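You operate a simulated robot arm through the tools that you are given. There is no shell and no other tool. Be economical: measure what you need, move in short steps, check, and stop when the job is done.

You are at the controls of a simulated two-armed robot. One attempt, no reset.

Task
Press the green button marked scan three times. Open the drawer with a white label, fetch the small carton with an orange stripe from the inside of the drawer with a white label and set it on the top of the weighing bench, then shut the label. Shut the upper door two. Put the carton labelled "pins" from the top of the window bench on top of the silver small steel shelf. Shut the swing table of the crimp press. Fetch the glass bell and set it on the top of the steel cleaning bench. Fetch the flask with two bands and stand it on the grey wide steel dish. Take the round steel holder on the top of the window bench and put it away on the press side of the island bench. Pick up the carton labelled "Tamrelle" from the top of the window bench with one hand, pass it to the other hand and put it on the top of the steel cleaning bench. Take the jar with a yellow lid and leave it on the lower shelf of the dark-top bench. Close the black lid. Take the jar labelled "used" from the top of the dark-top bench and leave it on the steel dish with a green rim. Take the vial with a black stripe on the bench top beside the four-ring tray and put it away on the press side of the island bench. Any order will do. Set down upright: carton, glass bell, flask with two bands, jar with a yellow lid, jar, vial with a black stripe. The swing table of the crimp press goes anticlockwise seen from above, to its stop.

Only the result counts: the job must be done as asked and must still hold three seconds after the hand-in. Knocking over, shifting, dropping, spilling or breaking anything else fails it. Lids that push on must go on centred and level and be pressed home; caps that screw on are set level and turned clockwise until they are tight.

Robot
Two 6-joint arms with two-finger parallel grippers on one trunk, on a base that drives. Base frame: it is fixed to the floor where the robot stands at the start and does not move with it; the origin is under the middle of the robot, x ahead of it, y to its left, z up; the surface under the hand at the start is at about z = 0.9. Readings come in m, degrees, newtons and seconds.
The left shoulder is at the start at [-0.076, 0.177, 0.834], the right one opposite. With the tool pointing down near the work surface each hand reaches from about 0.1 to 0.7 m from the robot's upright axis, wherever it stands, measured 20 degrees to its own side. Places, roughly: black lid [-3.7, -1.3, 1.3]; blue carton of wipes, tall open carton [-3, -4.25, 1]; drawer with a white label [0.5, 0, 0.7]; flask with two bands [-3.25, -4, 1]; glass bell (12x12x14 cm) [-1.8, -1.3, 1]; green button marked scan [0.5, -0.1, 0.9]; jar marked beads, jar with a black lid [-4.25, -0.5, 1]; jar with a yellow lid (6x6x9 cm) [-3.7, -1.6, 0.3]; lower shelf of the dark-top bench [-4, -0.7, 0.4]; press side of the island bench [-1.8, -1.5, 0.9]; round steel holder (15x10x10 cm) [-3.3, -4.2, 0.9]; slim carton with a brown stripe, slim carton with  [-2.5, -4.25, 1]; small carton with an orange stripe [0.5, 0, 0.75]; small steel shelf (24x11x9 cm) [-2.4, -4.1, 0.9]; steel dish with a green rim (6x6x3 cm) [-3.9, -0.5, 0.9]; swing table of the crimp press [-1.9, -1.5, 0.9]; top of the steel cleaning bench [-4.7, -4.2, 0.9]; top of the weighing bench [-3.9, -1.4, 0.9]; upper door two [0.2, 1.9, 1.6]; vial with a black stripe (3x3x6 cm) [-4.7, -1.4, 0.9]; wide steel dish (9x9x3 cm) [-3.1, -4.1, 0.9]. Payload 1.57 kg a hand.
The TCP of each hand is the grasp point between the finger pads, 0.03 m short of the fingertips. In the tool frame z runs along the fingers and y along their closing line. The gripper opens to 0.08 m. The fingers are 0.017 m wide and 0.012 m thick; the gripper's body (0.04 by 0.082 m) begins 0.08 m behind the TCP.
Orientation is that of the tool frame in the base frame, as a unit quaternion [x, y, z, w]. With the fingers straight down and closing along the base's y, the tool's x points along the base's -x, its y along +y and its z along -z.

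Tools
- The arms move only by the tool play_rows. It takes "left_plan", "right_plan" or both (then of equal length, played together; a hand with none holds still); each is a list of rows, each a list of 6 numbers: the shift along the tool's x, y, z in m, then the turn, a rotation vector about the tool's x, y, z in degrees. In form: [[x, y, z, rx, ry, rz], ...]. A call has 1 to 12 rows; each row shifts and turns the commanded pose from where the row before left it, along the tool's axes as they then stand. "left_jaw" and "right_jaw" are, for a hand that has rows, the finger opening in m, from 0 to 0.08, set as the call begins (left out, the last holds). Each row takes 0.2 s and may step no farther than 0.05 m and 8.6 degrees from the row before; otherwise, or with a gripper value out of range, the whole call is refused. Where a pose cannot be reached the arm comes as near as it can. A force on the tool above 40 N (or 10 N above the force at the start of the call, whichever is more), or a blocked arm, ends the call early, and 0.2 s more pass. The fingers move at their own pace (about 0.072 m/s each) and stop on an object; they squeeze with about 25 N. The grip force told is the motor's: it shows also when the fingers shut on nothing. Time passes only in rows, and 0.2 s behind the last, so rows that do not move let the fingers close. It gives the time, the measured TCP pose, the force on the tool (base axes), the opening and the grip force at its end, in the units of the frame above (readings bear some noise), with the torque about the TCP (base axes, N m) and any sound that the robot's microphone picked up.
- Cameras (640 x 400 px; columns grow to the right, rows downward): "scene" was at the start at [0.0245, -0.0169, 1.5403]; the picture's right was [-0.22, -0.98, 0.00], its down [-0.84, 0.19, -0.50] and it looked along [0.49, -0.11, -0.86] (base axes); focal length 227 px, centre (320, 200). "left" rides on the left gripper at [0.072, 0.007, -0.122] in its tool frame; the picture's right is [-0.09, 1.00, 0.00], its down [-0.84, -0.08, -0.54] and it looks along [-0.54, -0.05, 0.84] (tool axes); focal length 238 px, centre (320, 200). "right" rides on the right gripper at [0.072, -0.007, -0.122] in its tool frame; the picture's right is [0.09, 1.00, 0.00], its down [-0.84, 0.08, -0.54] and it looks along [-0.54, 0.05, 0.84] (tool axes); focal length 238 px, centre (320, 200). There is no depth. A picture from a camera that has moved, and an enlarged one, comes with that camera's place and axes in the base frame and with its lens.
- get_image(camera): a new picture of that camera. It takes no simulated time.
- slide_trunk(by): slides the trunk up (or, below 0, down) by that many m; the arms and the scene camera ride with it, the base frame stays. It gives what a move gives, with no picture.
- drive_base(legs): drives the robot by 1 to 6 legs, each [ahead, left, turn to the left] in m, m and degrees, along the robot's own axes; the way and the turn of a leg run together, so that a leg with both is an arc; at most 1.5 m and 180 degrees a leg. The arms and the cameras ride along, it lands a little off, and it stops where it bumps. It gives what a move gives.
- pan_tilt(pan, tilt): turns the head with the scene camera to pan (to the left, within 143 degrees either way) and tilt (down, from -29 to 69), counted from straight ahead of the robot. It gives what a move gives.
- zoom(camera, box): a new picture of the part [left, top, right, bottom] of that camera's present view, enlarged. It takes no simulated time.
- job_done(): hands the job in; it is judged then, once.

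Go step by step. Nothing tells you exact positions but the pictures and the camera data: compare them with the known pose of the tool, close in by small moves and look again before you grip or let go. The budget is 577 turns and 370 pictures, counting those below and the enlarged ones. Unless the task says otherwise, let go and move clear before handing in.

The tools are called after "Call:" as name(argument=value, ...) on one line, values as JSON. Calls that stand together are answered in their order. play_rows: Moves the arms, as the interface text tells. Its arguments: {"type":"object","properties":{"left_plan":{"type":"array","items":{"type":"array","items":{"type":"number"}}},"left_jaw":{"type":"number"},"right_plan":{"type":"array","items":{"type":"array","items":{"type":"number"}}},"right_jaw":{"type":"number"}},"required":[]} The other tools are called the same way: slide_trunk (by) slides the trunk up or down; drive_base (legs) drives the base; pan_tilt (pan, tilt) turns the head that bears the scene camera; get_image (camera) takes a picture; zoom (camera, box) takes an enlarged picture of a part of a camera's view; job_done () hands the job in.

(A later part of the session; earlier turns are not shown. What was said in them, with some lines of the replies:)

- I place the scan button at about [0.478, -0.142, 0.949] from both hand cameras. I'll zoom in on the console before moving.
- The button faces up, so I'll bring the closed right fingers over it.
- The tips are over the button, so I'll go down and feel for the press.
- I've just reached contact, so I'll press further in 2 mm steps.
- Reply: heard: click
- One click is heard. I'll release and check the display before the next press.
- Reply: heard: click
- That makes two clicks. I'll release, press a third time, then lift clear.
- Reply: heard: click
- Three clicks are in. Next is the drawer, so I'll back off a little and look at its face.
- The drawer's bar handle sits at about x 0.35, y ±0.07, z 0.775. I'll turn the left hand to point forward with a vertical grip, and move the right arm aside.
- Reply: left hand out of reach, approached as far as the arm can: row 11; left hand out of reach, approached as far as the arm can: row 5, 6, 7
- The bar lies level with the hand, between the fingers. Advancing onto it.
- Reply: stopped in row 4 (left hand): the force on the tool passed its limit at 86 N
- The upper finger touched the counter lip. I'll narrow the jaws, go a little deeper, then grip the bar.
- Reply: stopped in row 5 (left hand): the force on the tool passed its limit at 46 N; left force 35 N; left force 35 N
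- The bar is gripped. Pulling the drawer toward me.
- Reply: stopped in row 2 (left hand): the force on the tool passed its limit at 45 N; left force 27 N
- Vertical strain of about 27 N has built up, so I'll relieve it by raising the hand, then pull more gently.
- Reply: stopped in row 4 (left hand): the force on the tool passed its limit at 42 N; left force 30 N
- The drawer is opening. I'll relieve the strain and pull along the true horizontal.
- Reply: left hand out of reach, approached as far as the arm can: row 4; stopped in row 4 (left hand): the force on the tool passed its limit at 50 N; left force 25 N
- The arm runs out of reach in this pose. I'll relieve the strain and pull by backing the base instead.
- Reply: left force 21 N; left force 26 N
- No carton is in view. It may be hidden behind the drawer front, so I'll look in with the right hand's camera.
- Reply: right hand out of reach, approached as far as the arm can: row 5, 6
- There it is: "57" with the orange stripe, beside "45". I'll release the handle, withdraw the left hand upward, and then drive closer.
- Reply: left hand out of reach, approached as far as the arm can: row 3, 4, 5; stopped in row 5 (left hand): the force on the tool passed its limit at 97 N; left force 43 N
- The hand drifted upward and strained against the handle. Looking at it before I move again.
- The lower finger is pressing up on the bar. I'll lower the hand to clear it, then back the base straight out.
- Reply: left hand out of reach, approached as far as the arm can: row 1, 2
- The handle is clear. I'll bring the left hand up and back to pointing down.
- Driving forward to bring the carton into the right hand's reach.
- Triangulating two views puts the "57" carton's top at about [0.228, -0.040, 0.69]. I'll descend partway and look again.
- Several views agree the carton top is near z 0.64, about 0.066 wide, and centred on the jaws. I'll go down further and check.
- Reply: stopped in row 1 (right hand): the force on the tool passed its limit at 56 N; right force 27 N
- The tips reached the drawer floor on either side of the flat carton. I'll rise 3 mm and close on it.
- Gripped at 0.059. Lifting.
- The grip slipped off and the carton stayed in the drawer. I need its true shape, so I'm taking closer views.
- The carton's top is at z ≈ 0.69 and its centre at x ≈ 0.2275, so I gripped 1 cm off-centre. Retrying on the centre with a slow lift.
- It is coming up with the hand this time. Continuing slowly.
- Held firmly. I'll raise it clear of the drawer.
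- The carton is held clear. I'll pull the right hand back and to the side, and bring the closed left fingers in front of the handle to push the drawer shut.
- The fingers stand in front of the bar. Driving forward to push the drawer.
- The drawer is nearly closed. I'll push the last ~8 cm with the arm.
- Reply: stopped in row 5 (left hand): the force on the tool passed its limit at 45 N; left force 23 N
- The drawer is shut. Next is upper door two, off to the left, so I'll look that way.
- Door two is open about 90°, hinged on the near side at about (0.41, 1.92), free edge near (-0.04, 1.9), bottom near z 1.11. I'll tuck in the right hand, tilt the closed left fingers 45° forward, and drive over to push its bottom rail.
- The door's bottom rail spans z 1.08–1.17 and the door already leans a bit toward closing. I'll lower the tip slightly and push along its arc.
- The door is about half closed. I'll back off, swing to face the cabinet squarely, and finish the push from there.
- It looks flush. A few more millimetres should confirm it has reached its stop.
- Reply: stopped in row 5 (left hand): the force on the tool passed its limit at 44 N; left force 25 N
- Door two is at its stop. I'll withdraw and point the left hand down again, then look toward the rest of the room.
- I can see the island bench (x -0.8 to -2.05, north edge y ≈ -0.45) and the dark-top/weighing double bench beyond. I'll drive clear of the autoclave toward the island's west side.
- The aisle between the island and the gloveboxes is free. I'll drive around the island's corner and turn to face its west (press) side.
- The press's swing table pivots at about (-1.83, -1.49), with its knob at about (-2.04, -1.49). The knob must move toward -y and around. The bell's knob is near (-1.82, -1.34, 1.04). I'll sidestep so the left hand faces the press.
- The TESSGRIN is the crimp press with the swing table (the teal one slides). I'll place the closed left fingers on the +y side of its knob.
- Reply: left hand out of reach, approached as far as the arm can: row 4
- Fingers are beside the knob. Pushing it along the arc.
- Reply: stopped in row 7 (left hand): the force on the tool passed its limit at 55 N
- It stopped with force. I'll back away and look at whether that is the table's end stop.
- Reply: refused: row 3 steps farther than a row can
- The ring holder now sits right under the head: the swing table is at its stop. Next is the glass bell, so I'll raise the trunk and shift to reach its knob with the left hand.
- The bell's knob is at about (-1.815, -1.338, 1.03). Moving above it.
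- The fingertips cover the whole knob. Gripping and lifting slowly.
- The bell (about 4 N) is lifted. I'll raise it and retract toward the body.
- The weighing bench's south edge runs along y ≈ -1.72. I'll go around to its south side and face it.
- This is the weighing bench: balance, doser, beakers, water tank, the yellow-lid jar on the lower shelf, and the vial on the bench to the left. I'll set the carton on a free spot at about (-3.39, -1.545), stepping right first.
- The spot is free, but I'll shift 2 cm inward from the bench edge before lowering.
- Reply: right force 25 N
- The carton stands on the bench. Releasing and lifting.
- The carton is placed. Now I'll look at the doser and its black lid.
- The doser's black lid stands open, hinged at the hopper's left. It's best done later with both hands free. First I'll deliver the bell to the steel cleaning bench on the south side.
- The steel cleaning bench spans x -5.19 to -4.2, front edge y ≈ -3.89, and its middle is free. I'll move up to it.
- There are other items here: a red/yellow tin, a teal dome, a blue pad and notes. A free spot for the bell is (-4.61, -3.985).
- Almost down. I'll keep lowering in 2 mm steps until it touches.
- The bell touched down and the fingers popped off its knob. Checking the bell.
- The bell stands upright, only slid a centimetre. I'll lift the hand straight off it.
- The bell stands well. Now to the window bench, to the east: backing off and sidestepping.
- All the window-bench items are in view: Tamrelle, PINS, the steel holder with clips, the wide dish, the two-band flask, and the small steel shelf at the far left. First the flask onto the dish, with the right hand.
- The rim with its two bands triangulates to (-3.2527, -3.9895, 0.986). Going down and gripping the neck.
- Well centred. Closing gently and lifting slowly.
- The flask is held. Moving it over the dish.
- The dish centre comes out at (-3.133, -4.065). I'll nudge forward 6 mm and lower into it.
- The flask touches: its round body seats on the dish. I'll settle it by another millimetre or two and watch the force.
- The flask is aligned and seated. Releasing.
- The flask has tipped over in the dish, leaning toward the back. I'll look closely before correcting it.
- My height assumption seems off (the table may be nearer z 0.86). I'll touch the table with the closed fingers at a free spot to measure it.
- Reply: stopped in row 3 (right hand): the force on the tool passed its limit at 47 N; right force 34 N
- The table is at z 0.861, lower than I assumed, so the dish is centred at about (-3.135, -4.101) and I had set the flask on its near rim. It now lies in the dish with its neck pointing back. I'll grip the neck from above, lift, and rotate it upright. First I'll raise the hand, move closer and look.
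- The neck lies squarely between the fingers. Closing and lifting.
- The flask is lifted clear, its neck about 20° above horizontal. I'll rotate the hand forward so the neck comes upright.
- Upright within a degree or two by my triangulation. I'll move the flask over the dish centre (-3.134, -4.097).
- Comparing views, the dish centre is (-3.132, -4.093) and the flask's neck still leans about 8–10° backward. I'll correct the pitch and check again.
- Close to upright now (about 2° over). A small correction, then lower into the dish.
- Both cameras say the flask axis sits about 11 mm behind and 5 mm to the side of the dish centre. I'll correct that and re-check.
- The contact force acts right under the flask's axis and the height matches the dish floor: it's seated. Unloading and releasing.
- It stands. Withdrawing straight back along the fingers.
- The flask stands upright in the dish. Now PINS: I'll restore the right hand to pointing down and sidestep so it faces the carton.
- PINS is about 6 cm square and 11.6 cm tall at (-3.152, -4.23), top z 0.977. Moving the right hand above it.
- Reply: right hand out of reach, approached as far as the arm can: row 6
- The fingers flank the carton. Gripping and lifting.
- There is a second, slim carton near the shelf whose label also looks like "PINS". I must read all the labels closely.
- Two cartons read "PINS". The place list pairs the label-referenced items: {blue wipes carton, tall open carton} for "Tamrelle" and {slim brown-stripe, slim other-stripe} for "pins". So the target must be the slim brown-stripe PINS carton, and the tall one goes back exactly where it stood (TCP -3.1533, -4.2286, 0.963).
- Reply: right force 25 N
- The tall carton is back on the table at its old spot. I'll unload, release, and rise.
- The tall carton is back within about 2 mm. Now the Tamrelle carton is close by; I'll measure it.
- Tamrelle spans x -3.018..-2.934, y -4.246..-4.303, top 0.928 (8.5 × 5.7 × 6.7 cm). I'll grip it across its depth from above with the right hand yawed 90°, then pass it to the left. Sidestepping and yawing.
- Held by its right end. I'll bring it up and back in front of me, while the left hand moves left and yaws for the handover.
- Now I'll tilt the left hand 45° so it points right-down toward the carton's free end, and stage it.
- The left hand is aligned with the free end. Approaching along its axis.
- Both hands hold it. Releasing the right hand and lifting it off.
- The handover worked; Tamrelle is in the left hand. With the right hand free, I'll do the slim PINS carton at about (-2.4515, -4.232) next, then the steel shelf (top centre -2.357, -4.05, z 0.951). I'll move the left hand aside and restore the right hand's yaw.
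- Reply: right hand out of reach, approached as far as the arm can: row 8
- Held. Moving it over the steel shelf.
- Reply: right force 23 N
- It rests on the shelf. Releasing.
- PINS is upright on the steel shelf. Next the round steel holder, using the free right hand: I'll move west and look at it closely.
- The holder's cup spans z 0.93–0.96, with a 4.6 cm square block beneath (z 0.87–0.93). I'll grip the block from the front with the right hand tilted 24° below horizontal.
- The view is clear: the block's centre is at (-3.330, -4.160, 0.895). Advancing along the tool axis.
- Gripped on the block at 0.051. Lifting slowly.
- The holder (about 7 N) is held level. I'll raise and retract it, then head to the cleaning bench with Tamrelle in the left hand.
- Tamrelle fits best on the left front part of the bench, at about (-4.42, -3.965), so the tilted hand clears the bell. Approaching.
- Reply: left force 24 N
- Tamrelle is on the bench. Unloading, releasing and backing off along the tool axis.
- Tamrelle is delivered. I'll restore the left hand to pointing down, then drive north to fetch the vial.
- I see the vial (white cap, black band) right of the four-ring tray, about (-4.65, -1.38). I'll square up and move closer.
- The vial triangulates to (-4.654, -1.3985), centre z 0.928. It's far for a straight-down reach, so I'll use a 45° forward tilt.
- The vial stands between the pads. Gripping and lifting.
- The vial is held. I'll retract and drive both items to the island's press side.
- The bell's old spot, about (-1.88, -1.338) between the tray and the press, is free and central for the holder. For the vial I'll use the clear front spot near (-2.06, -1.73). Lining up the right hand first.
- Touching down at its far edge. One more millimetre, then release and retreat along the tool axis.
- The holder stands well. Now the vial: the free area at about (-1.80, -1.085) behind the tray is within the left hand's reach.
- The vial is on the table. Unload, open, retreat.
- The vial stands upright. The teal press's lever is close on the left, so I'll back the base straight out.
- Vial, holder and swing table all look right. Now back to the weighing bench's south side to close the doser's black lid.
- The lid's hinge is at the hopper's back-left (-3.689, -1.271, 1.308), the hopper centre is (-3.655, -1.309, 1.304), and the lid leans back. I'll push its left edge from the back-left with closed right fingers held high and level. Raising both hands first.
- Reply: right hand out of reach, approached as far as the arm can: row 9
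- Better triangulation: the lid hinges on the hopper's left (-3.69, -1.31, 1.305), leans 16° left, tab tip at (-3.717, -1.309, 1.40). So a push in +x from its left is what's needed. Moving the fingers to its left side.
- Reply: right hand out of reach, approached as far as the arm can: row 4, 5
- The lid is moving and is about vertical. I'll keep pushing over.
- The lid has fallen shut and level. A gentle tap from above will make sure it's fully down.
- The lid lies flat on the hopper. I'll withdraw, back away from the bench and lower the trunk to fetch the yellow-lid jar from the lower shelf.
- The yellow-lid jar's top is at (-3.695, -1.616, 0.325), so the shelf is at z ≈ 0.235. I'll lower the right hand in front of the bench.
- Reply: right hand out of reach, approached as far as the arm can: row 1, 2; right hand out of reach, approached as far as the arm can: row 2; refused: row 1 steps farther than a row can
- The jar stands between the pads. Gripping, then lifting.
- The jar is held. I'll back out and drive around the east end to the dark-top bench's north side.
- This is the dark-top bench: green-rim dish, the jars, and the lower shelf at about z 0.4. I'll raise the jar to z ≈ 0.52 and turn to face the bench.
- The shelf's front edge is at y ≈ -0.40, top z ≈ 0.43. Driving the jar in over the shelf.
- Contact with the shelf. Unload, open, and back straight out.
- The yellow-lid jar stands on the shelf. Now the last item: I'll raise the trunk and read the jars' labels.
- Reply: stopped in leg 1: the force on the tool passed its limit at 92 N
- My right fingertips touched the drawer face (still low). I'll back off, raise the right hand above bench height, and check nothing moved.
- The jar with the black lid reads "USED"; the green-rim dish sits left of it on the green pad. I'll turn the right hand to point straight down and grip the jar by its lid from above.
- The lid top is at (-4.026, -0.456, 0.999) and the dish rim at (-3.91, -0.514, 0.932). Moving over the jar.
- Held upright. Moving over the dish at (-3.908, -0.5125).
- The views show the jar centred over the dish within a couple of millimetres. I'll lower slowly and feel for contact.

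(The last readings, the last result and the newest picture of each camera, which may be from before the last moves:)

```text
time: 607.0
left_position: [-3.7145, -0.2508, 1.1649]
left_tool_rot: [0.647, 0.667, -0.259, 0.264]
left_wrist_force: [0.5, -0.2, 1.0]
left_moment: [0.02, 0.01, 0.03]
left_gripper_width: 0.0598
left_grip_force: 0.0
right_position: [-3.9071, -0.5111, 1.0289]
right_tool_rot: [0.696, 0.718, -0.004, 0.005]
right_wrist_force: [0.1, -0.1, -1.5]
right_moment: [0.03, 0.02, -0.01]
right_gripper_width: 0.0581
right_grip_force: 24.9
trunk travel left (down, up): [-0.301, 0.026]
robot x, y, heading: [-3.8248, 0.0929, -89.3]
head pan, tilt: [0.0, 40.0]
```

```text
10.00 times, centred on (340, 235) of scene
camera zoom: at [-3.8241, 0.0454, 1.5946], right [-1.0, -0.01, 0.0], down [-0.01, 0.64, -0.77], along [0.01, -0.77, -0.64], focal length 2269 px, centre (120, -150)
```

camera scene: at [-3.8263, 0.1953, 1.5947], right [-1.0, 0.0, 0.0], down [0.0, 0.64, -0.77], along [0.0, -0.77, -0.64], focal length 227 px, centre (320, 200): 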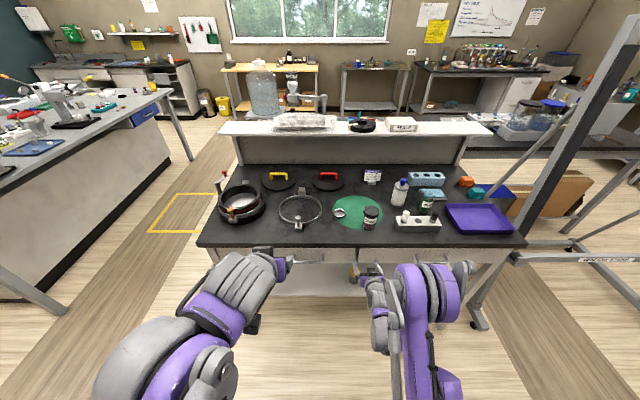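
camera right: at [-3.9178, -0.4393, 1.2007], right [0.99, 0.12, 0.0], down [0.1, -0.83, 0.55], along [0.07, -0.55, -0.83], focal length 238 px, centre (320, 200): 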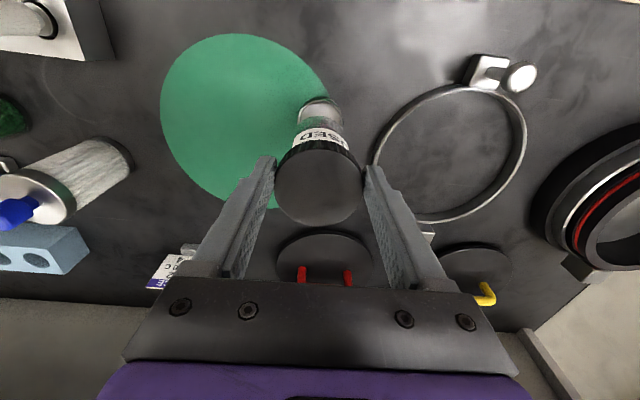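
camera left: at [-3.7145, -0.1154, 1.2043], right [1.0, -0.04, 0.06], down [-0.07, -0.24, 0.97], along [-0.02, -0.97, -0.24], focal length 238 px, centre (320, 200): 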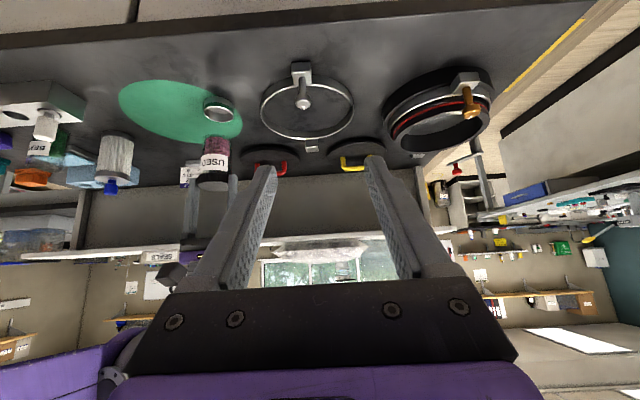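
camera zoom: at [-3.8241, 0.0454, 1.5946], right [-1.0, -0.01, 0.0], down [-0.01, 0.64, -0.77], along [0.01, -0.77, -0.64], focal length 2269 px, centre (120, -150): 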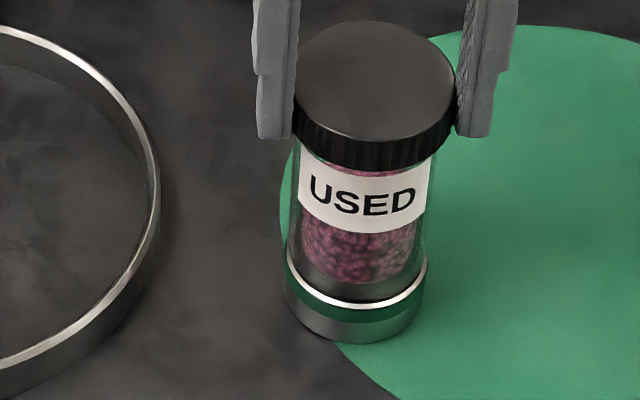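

Call:
play_rows(right_plan=[[0, 0.001, 0.002, 0, 0, 0], [0, 0, 0.002, 0, 0, 0], [0, 0, 0.002, 0, 0, 0], [0, 0, 0, 0, 0, 0]])

Call:
zoom(camera="scene", box=[320, 215, 360, 255])

```text
time: 608.0
left_position: [-3.7156, -0.2486, 1.1665]
left_tool_rot: [0.646, 0.667, -0.26, 0.265]
left_wrist_force: [-0.1, 0.0, 0.5]
left_moment: [0.0, 0.0, -0.03]
left_gripper_width: 0.0601
left_grip_force: 0.0
right_position: [-3.9077, -0.5088, 1.0231]
right_tool_rot: [0.696, 0.718, -0.005, 0.005]
right_wrist_force: [-1.4, 2.0, 28.6]
right_moment: [-0.26, 0.16, -0.05]
right_gripper_width: 0.0585
right_grip_force: 24.5
trunk travel left (down, up): [-0.301, 0.026]
robot x, y, heading: [-3.8235, 0.0959, -89.3]
head pan, tilt: [0.0, 40.0]
```

```text
10.00 times, centred on (340, 235) of scene
camera zoom: at [-3.824, 0.0489, 1.5948], right [-1.0, -0.01, 0.0], down [-0.01, 0.64, -0.77], along [0.01, -0.77, -0.64], focal length 2269 px, centre (120, -150)
```

zoom: 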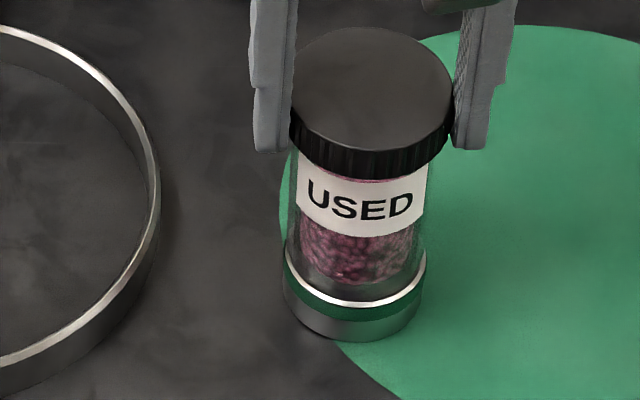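

Contact, with the base about 1 cm below the rim level, so it appears to be inside the dish. I'll unload and open only slightly, so the fingers still guard the lid while I check that it's stable.

Call:
play_rows(right_plan=[[0, 0, -0.002, 0, 0, 0], [0, 0, 0, 0, 0, 0]])

Call:
play_rows(right_plan=[[0, 0, 0, 0, 0, 0], [0, 0, 0, 0, 0, 0], [0, 0, 0, 0, 0, 0]], right_jaw=0.065)

Call:
zoom(camera="scene", box=[310, 205, 370, 255])

Call:
zoom(camera="left", box=[170, 80, 260, 210])

Call:
zoom(camera="right", box=[260, 80, 380, 240])

```text
time: 608.6
left_position: [-3.7169, -0.2495, 1.166]
left_tool_rot: [0.647, 0.667, -0.259, 0.265]
left_wrist_force: [0.1, -0.7, -0.1]
left_moment: [0.01, 0.0, 0.01]
left_gripper_width: 0.06
left_grip_force: 0.1
right_position: [-3.9073, -0.5097, 1.0234]
right_tool_rot: [0.696, 0.718, -0.004, 0.004]
right_wrist_force: [-2.8, 4.6, 20.4]
right_moment: [0.53, 0.02, 0.01]
right_gripper_width: 0.0583
right_grip_force: 25.3
trunk travel left (down, up): [-0.301, 0.026]
robot x, y, heading: [-3.8245, 0.0933, -89.3]
head pan, tilt: [0.0, 40.0]
```

```text
time: 609.4
left_position: [-3.7163, -0.2518, 1.1652]
left_tool_rot: [0.646, 0.667, -0.258, 0.265]
left_wrist_force: [0.0, -0.2, -0.2]
left_moment: [0.01, 0.01, -0.02]
left_gripper_width: 0.0602
left_grip_force: 0.0
right_position: [-3.9066, -0.5119, 1.0229]
right_tool_rot: [0.696, 0.718, -0.004, 0.004]
right_wrist_force: [0.2, 0.0, 1.3]
right_moment: [0.01, -0.05, 0.01]
right_gripper_width: 0.0649
right_grip_force: 0.1
trunk travel left (down, up): [-0.301, 0.026]
robot x, y, heading: [-3.8253, 0.0863, -89.0]
head pan, tilt: [0.0, 40.0]
```

```text
8.00 times, centred on (340, 230) of scene
camera zoom: at [-3.8241, 0.0454, 1.5946], right [-1.0, -0.01, 0.0], down [-0.01, 0.64, -0.77], along [0.01, -0.77, -0.64], focal length 1815 px, centre (160, -40)
```

zoom: 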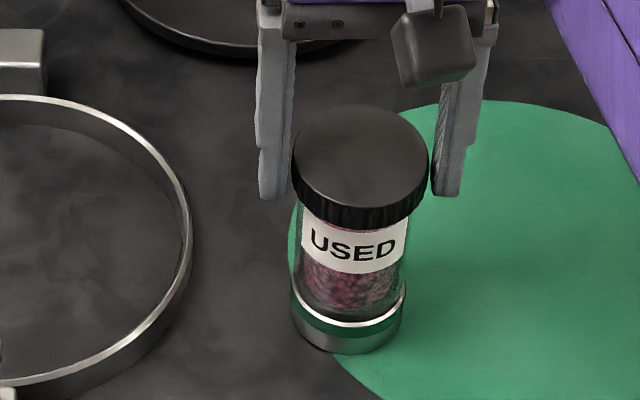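

```text
3.08 times, centred on (215, 145) of left
camera zoom: at [-3.714, -0.1158, 1.2042], right [1.0, -0.04, 0.06], down [-0.07, -0.24, 0.97], along [-0.02, -0.97, -0.24], focal length 733 px, centre (643, 369)
```

zoom: 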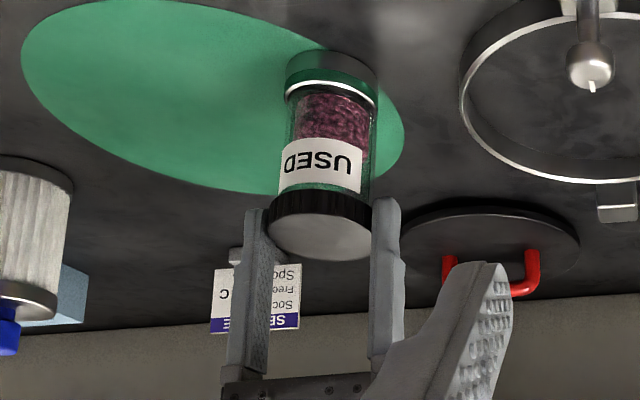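

```text
2.50 times, centred on (320, 160) of right
camera zoom: at [-3.9153, -0.4389, 1.1432], right [0.99, 0.12, 0.0], down [0.1, -0.83, 0.55], along [0.07, -0.55, -0.83], focal length 596 px, centre (320, 300)
```

zoom: 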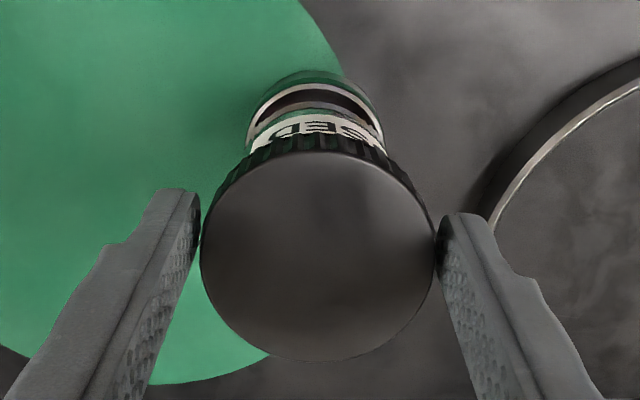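

The jar stands level within the dish with the fingers just clear. I'll open fully and look again.

Call:
play_rows(right_plan=[[0, 0, 0, 0, 0, 0], [0, 0, 0, 0, 0, 0], [0, 0, 0, 0, 0, 0], [0, 0, 0, 0, 0, 0]], right_jaw=0.08)

Call:
zoom(camera="right", box=[260, 80, 380, 240])

Call:
zoom(camera="left", box=[170, 80, 260, 210])

```text
time: 610.4
left_position: [-3.7165, -0.253, 1.1651]
left_tool_rot: [0.646, 0.668, -0.258, 0.265]
left_wrist_force: [-0.3, -0.5, 0.0]
left_moment: [0.03, 0.04, 0.0]
left_gripper_width: 0.0601
left_grip_force: 0.1
right_position: [-3.9076, -0.5101, 1.0226]
right_tool_rot: [0.696, 0.718, -0.005, 0.005]
right_wrist_force: [-0.2, 0.3, -0.1]
right_moment: [0.02, 0.0, 0.02]
right_gripper_width: 0.08
right_grip_force: 0.0
trunk travel left (down, up): [-0.301, 0.026]
robot x, y, heading: [-3.8223, 0.0887, -89.5]
head pan, tilt: [0.0, 40.0]
```

```text
2.50 times, centred on (320, 160) of right
camera zoom: at [-3.9154, -0.4387, 1.1434], right [0.99, 0.12, 0.0], down [0.1, -0.83, 0.55], along [0.07, -0.55, -0.83], focal length 596 px, centre (320, 300)
```

zoom: 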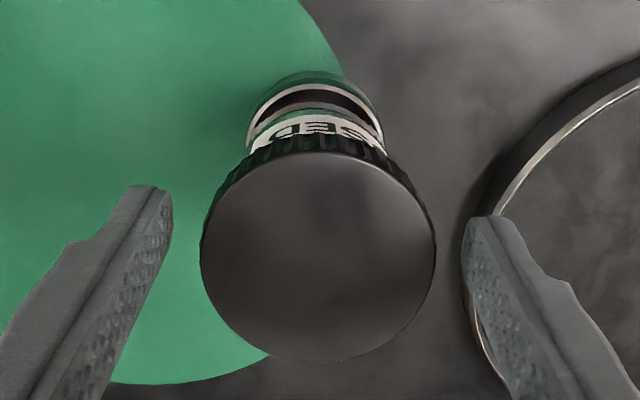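

```text
3.08 times, centred on (215, 145) of left
camera zoom: at [-3.714, -0.1157, 1.2042], right [1.0, -0.04, 0.06], down [-0.07, -0.24, 0.97], along [-0.02, -0.97, -0.24], focal length 733 px, centre (643, 369)
```

zoom: 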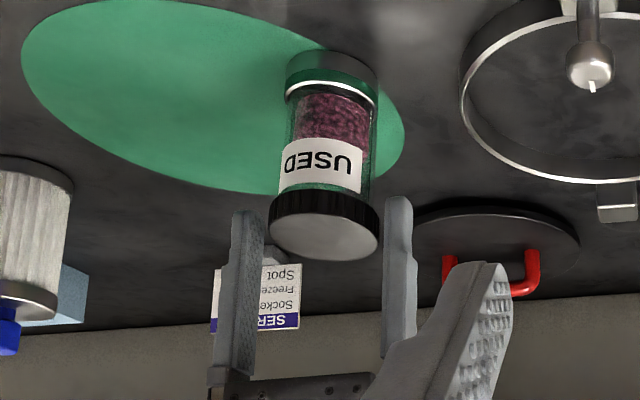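

Stable. I'll lift the hand straight up and examine how it sits.

Call:
play_rows(right_plan=[[0, 0, -0.015, 0, 0, 0], [0, 0, -0.03, 0, 0, 0], [0, 0, -0.04, 0, 0, 0], [0, 0, -0.045, 0, 0, 0], [0.04, -0.02, 0, 0, 0, 0], [0.04, -0.02, 0, 0, 0, 0], [0.04, 0, 0, 0, 0, 0]])

Call:
zoom(camera="scene", box=[315, 205, 365, 250])

Call:
zoom(camera="left", box=[170, 80, 260, 210])

```text
time: 612.0
left_position: [-3.7163, -0.2505, 1.1657]
left_tool_rot: [0.646, 0.668, -0.258, 0.266]
left_wrist_force: [-0.4, 0.4, 0.0]
left_moment: [-0.01, 0.0, -0.01]
left_gripper_width: 0.06
left_grip_force: 0.0
right_position: [-3.9485, -0.3896, 1.1528]
right_tool_rot: [0.696, 0.718, -0.004, 0.005]
right_wrist_force: [0.1, 0.4, -0.4]
right_moment: [-0.04, 0.02, -0.01]
right_gripper_width: 0.0801
right_grip_force: 0.2
trunk travel left (down, up): [-0.301, 0.026]
robot x, y, heading: [-3.8267, 0.0926, -89.5]
head pan, tilt: [0.0, 40.0]
```

```text
8.89 times, centred on (340, 228) of scene
camera zoom: at [-3.8238, 0.0473, 1.5946], right [-1.0, -0.01, 0.0], down [-0.01, 0.64, -0.77], along [0.01, -0.77, -0.64], focal length 2017 px, centre (142, -44)
```

zoom: 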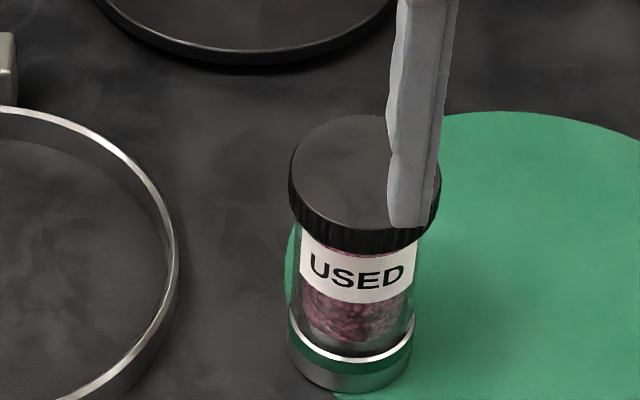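

```text
3.08 times, centred on (215, 145) of left
camera zoom: at [-3.7138, -0.1143, 1.2043], right [1.0, -0.04, 0.06], down [-0.07, -0.24, 0.97], along [-0.02, -0.97, -0.24], focal length 733 px, centre (643, 369)
```

zoom: 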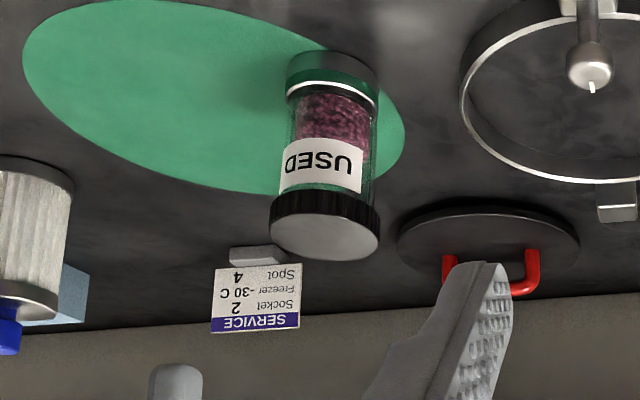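

The jar stands level in the green-rim dish. I'll back clear and take one last look before handing in.

Call:
drive_base(legs=[[-0.3, 0, 0]])

Call:
zoom(camera="scene", box=[220, 120, 500, 320])

```text
time: 614.0
left_position: [-3.7205, 0.0501, 1.1652]
left_tool_rot: [0.646, 0.667, -0.259, 0.265]
left_wrist_force: [-0.2, -0.1, -0.3]
left_moment: [-0.05, -0.04, 0.0]
left_gripper_width: 0.0594
left_grip_force: 0.1
right_position: [-3.9534, -0.0902, 1.1523]
right_tool_rot: [0.696, 0.718, -0.004, 0.005]
right_wrist_force: [0.3, -0.3, 0.2]
right_moment: [-0.04, 0.03, 0.0]
right_gripper_width: 0.0801
right_grip_force: 0.0
trunk travel left (down, up): [-0.301, 0.026]
robot x, y, heading: [-3.8298, 0.3938, -89.2]
head pan, tilt: [0.0, 40.0]
```

```text
2.00 times, centred on (360, 220) of scene
camera zoom: at [-3.8278, 0.347, 1.5947], right [-1.0, -0.01, 0.0], down [-0.01, 0.64, -0.77], along [0.01, -0.77, -0.64], focal length 454 px, centre (240, 160)
```

zoom: 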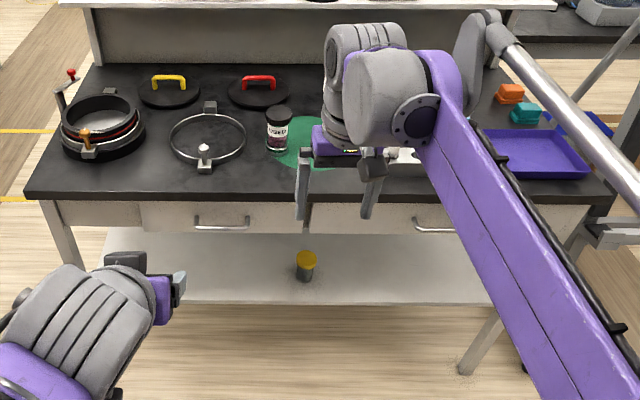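

The "used" jar stands in its dish, the yellow-lid jar is on the lower shelf, and both hands are clear, so I'm handing in.

Call:
job_done()

```text
The job is handed in.
```

I carried out every step of the task and handed the job in; the result of the judging isn't shown here. Three things could count against it:

- **"Pins":** two cartons on the window bench read "PINS". I put the slim one with the brown stripe on the steel shelf. I had already lifted the tall open one, so I put it back within about 2 mm of where it stood, turned by about 2 degrees.
- **Flask:** I first set it on the near rim of the dish and it tipped over. I picked it up again and it now stands upright in the dish.
- **Glass bell:** it slid about a centimetre as the fingers came off its knob, but it stands upright on the cleaning bench.
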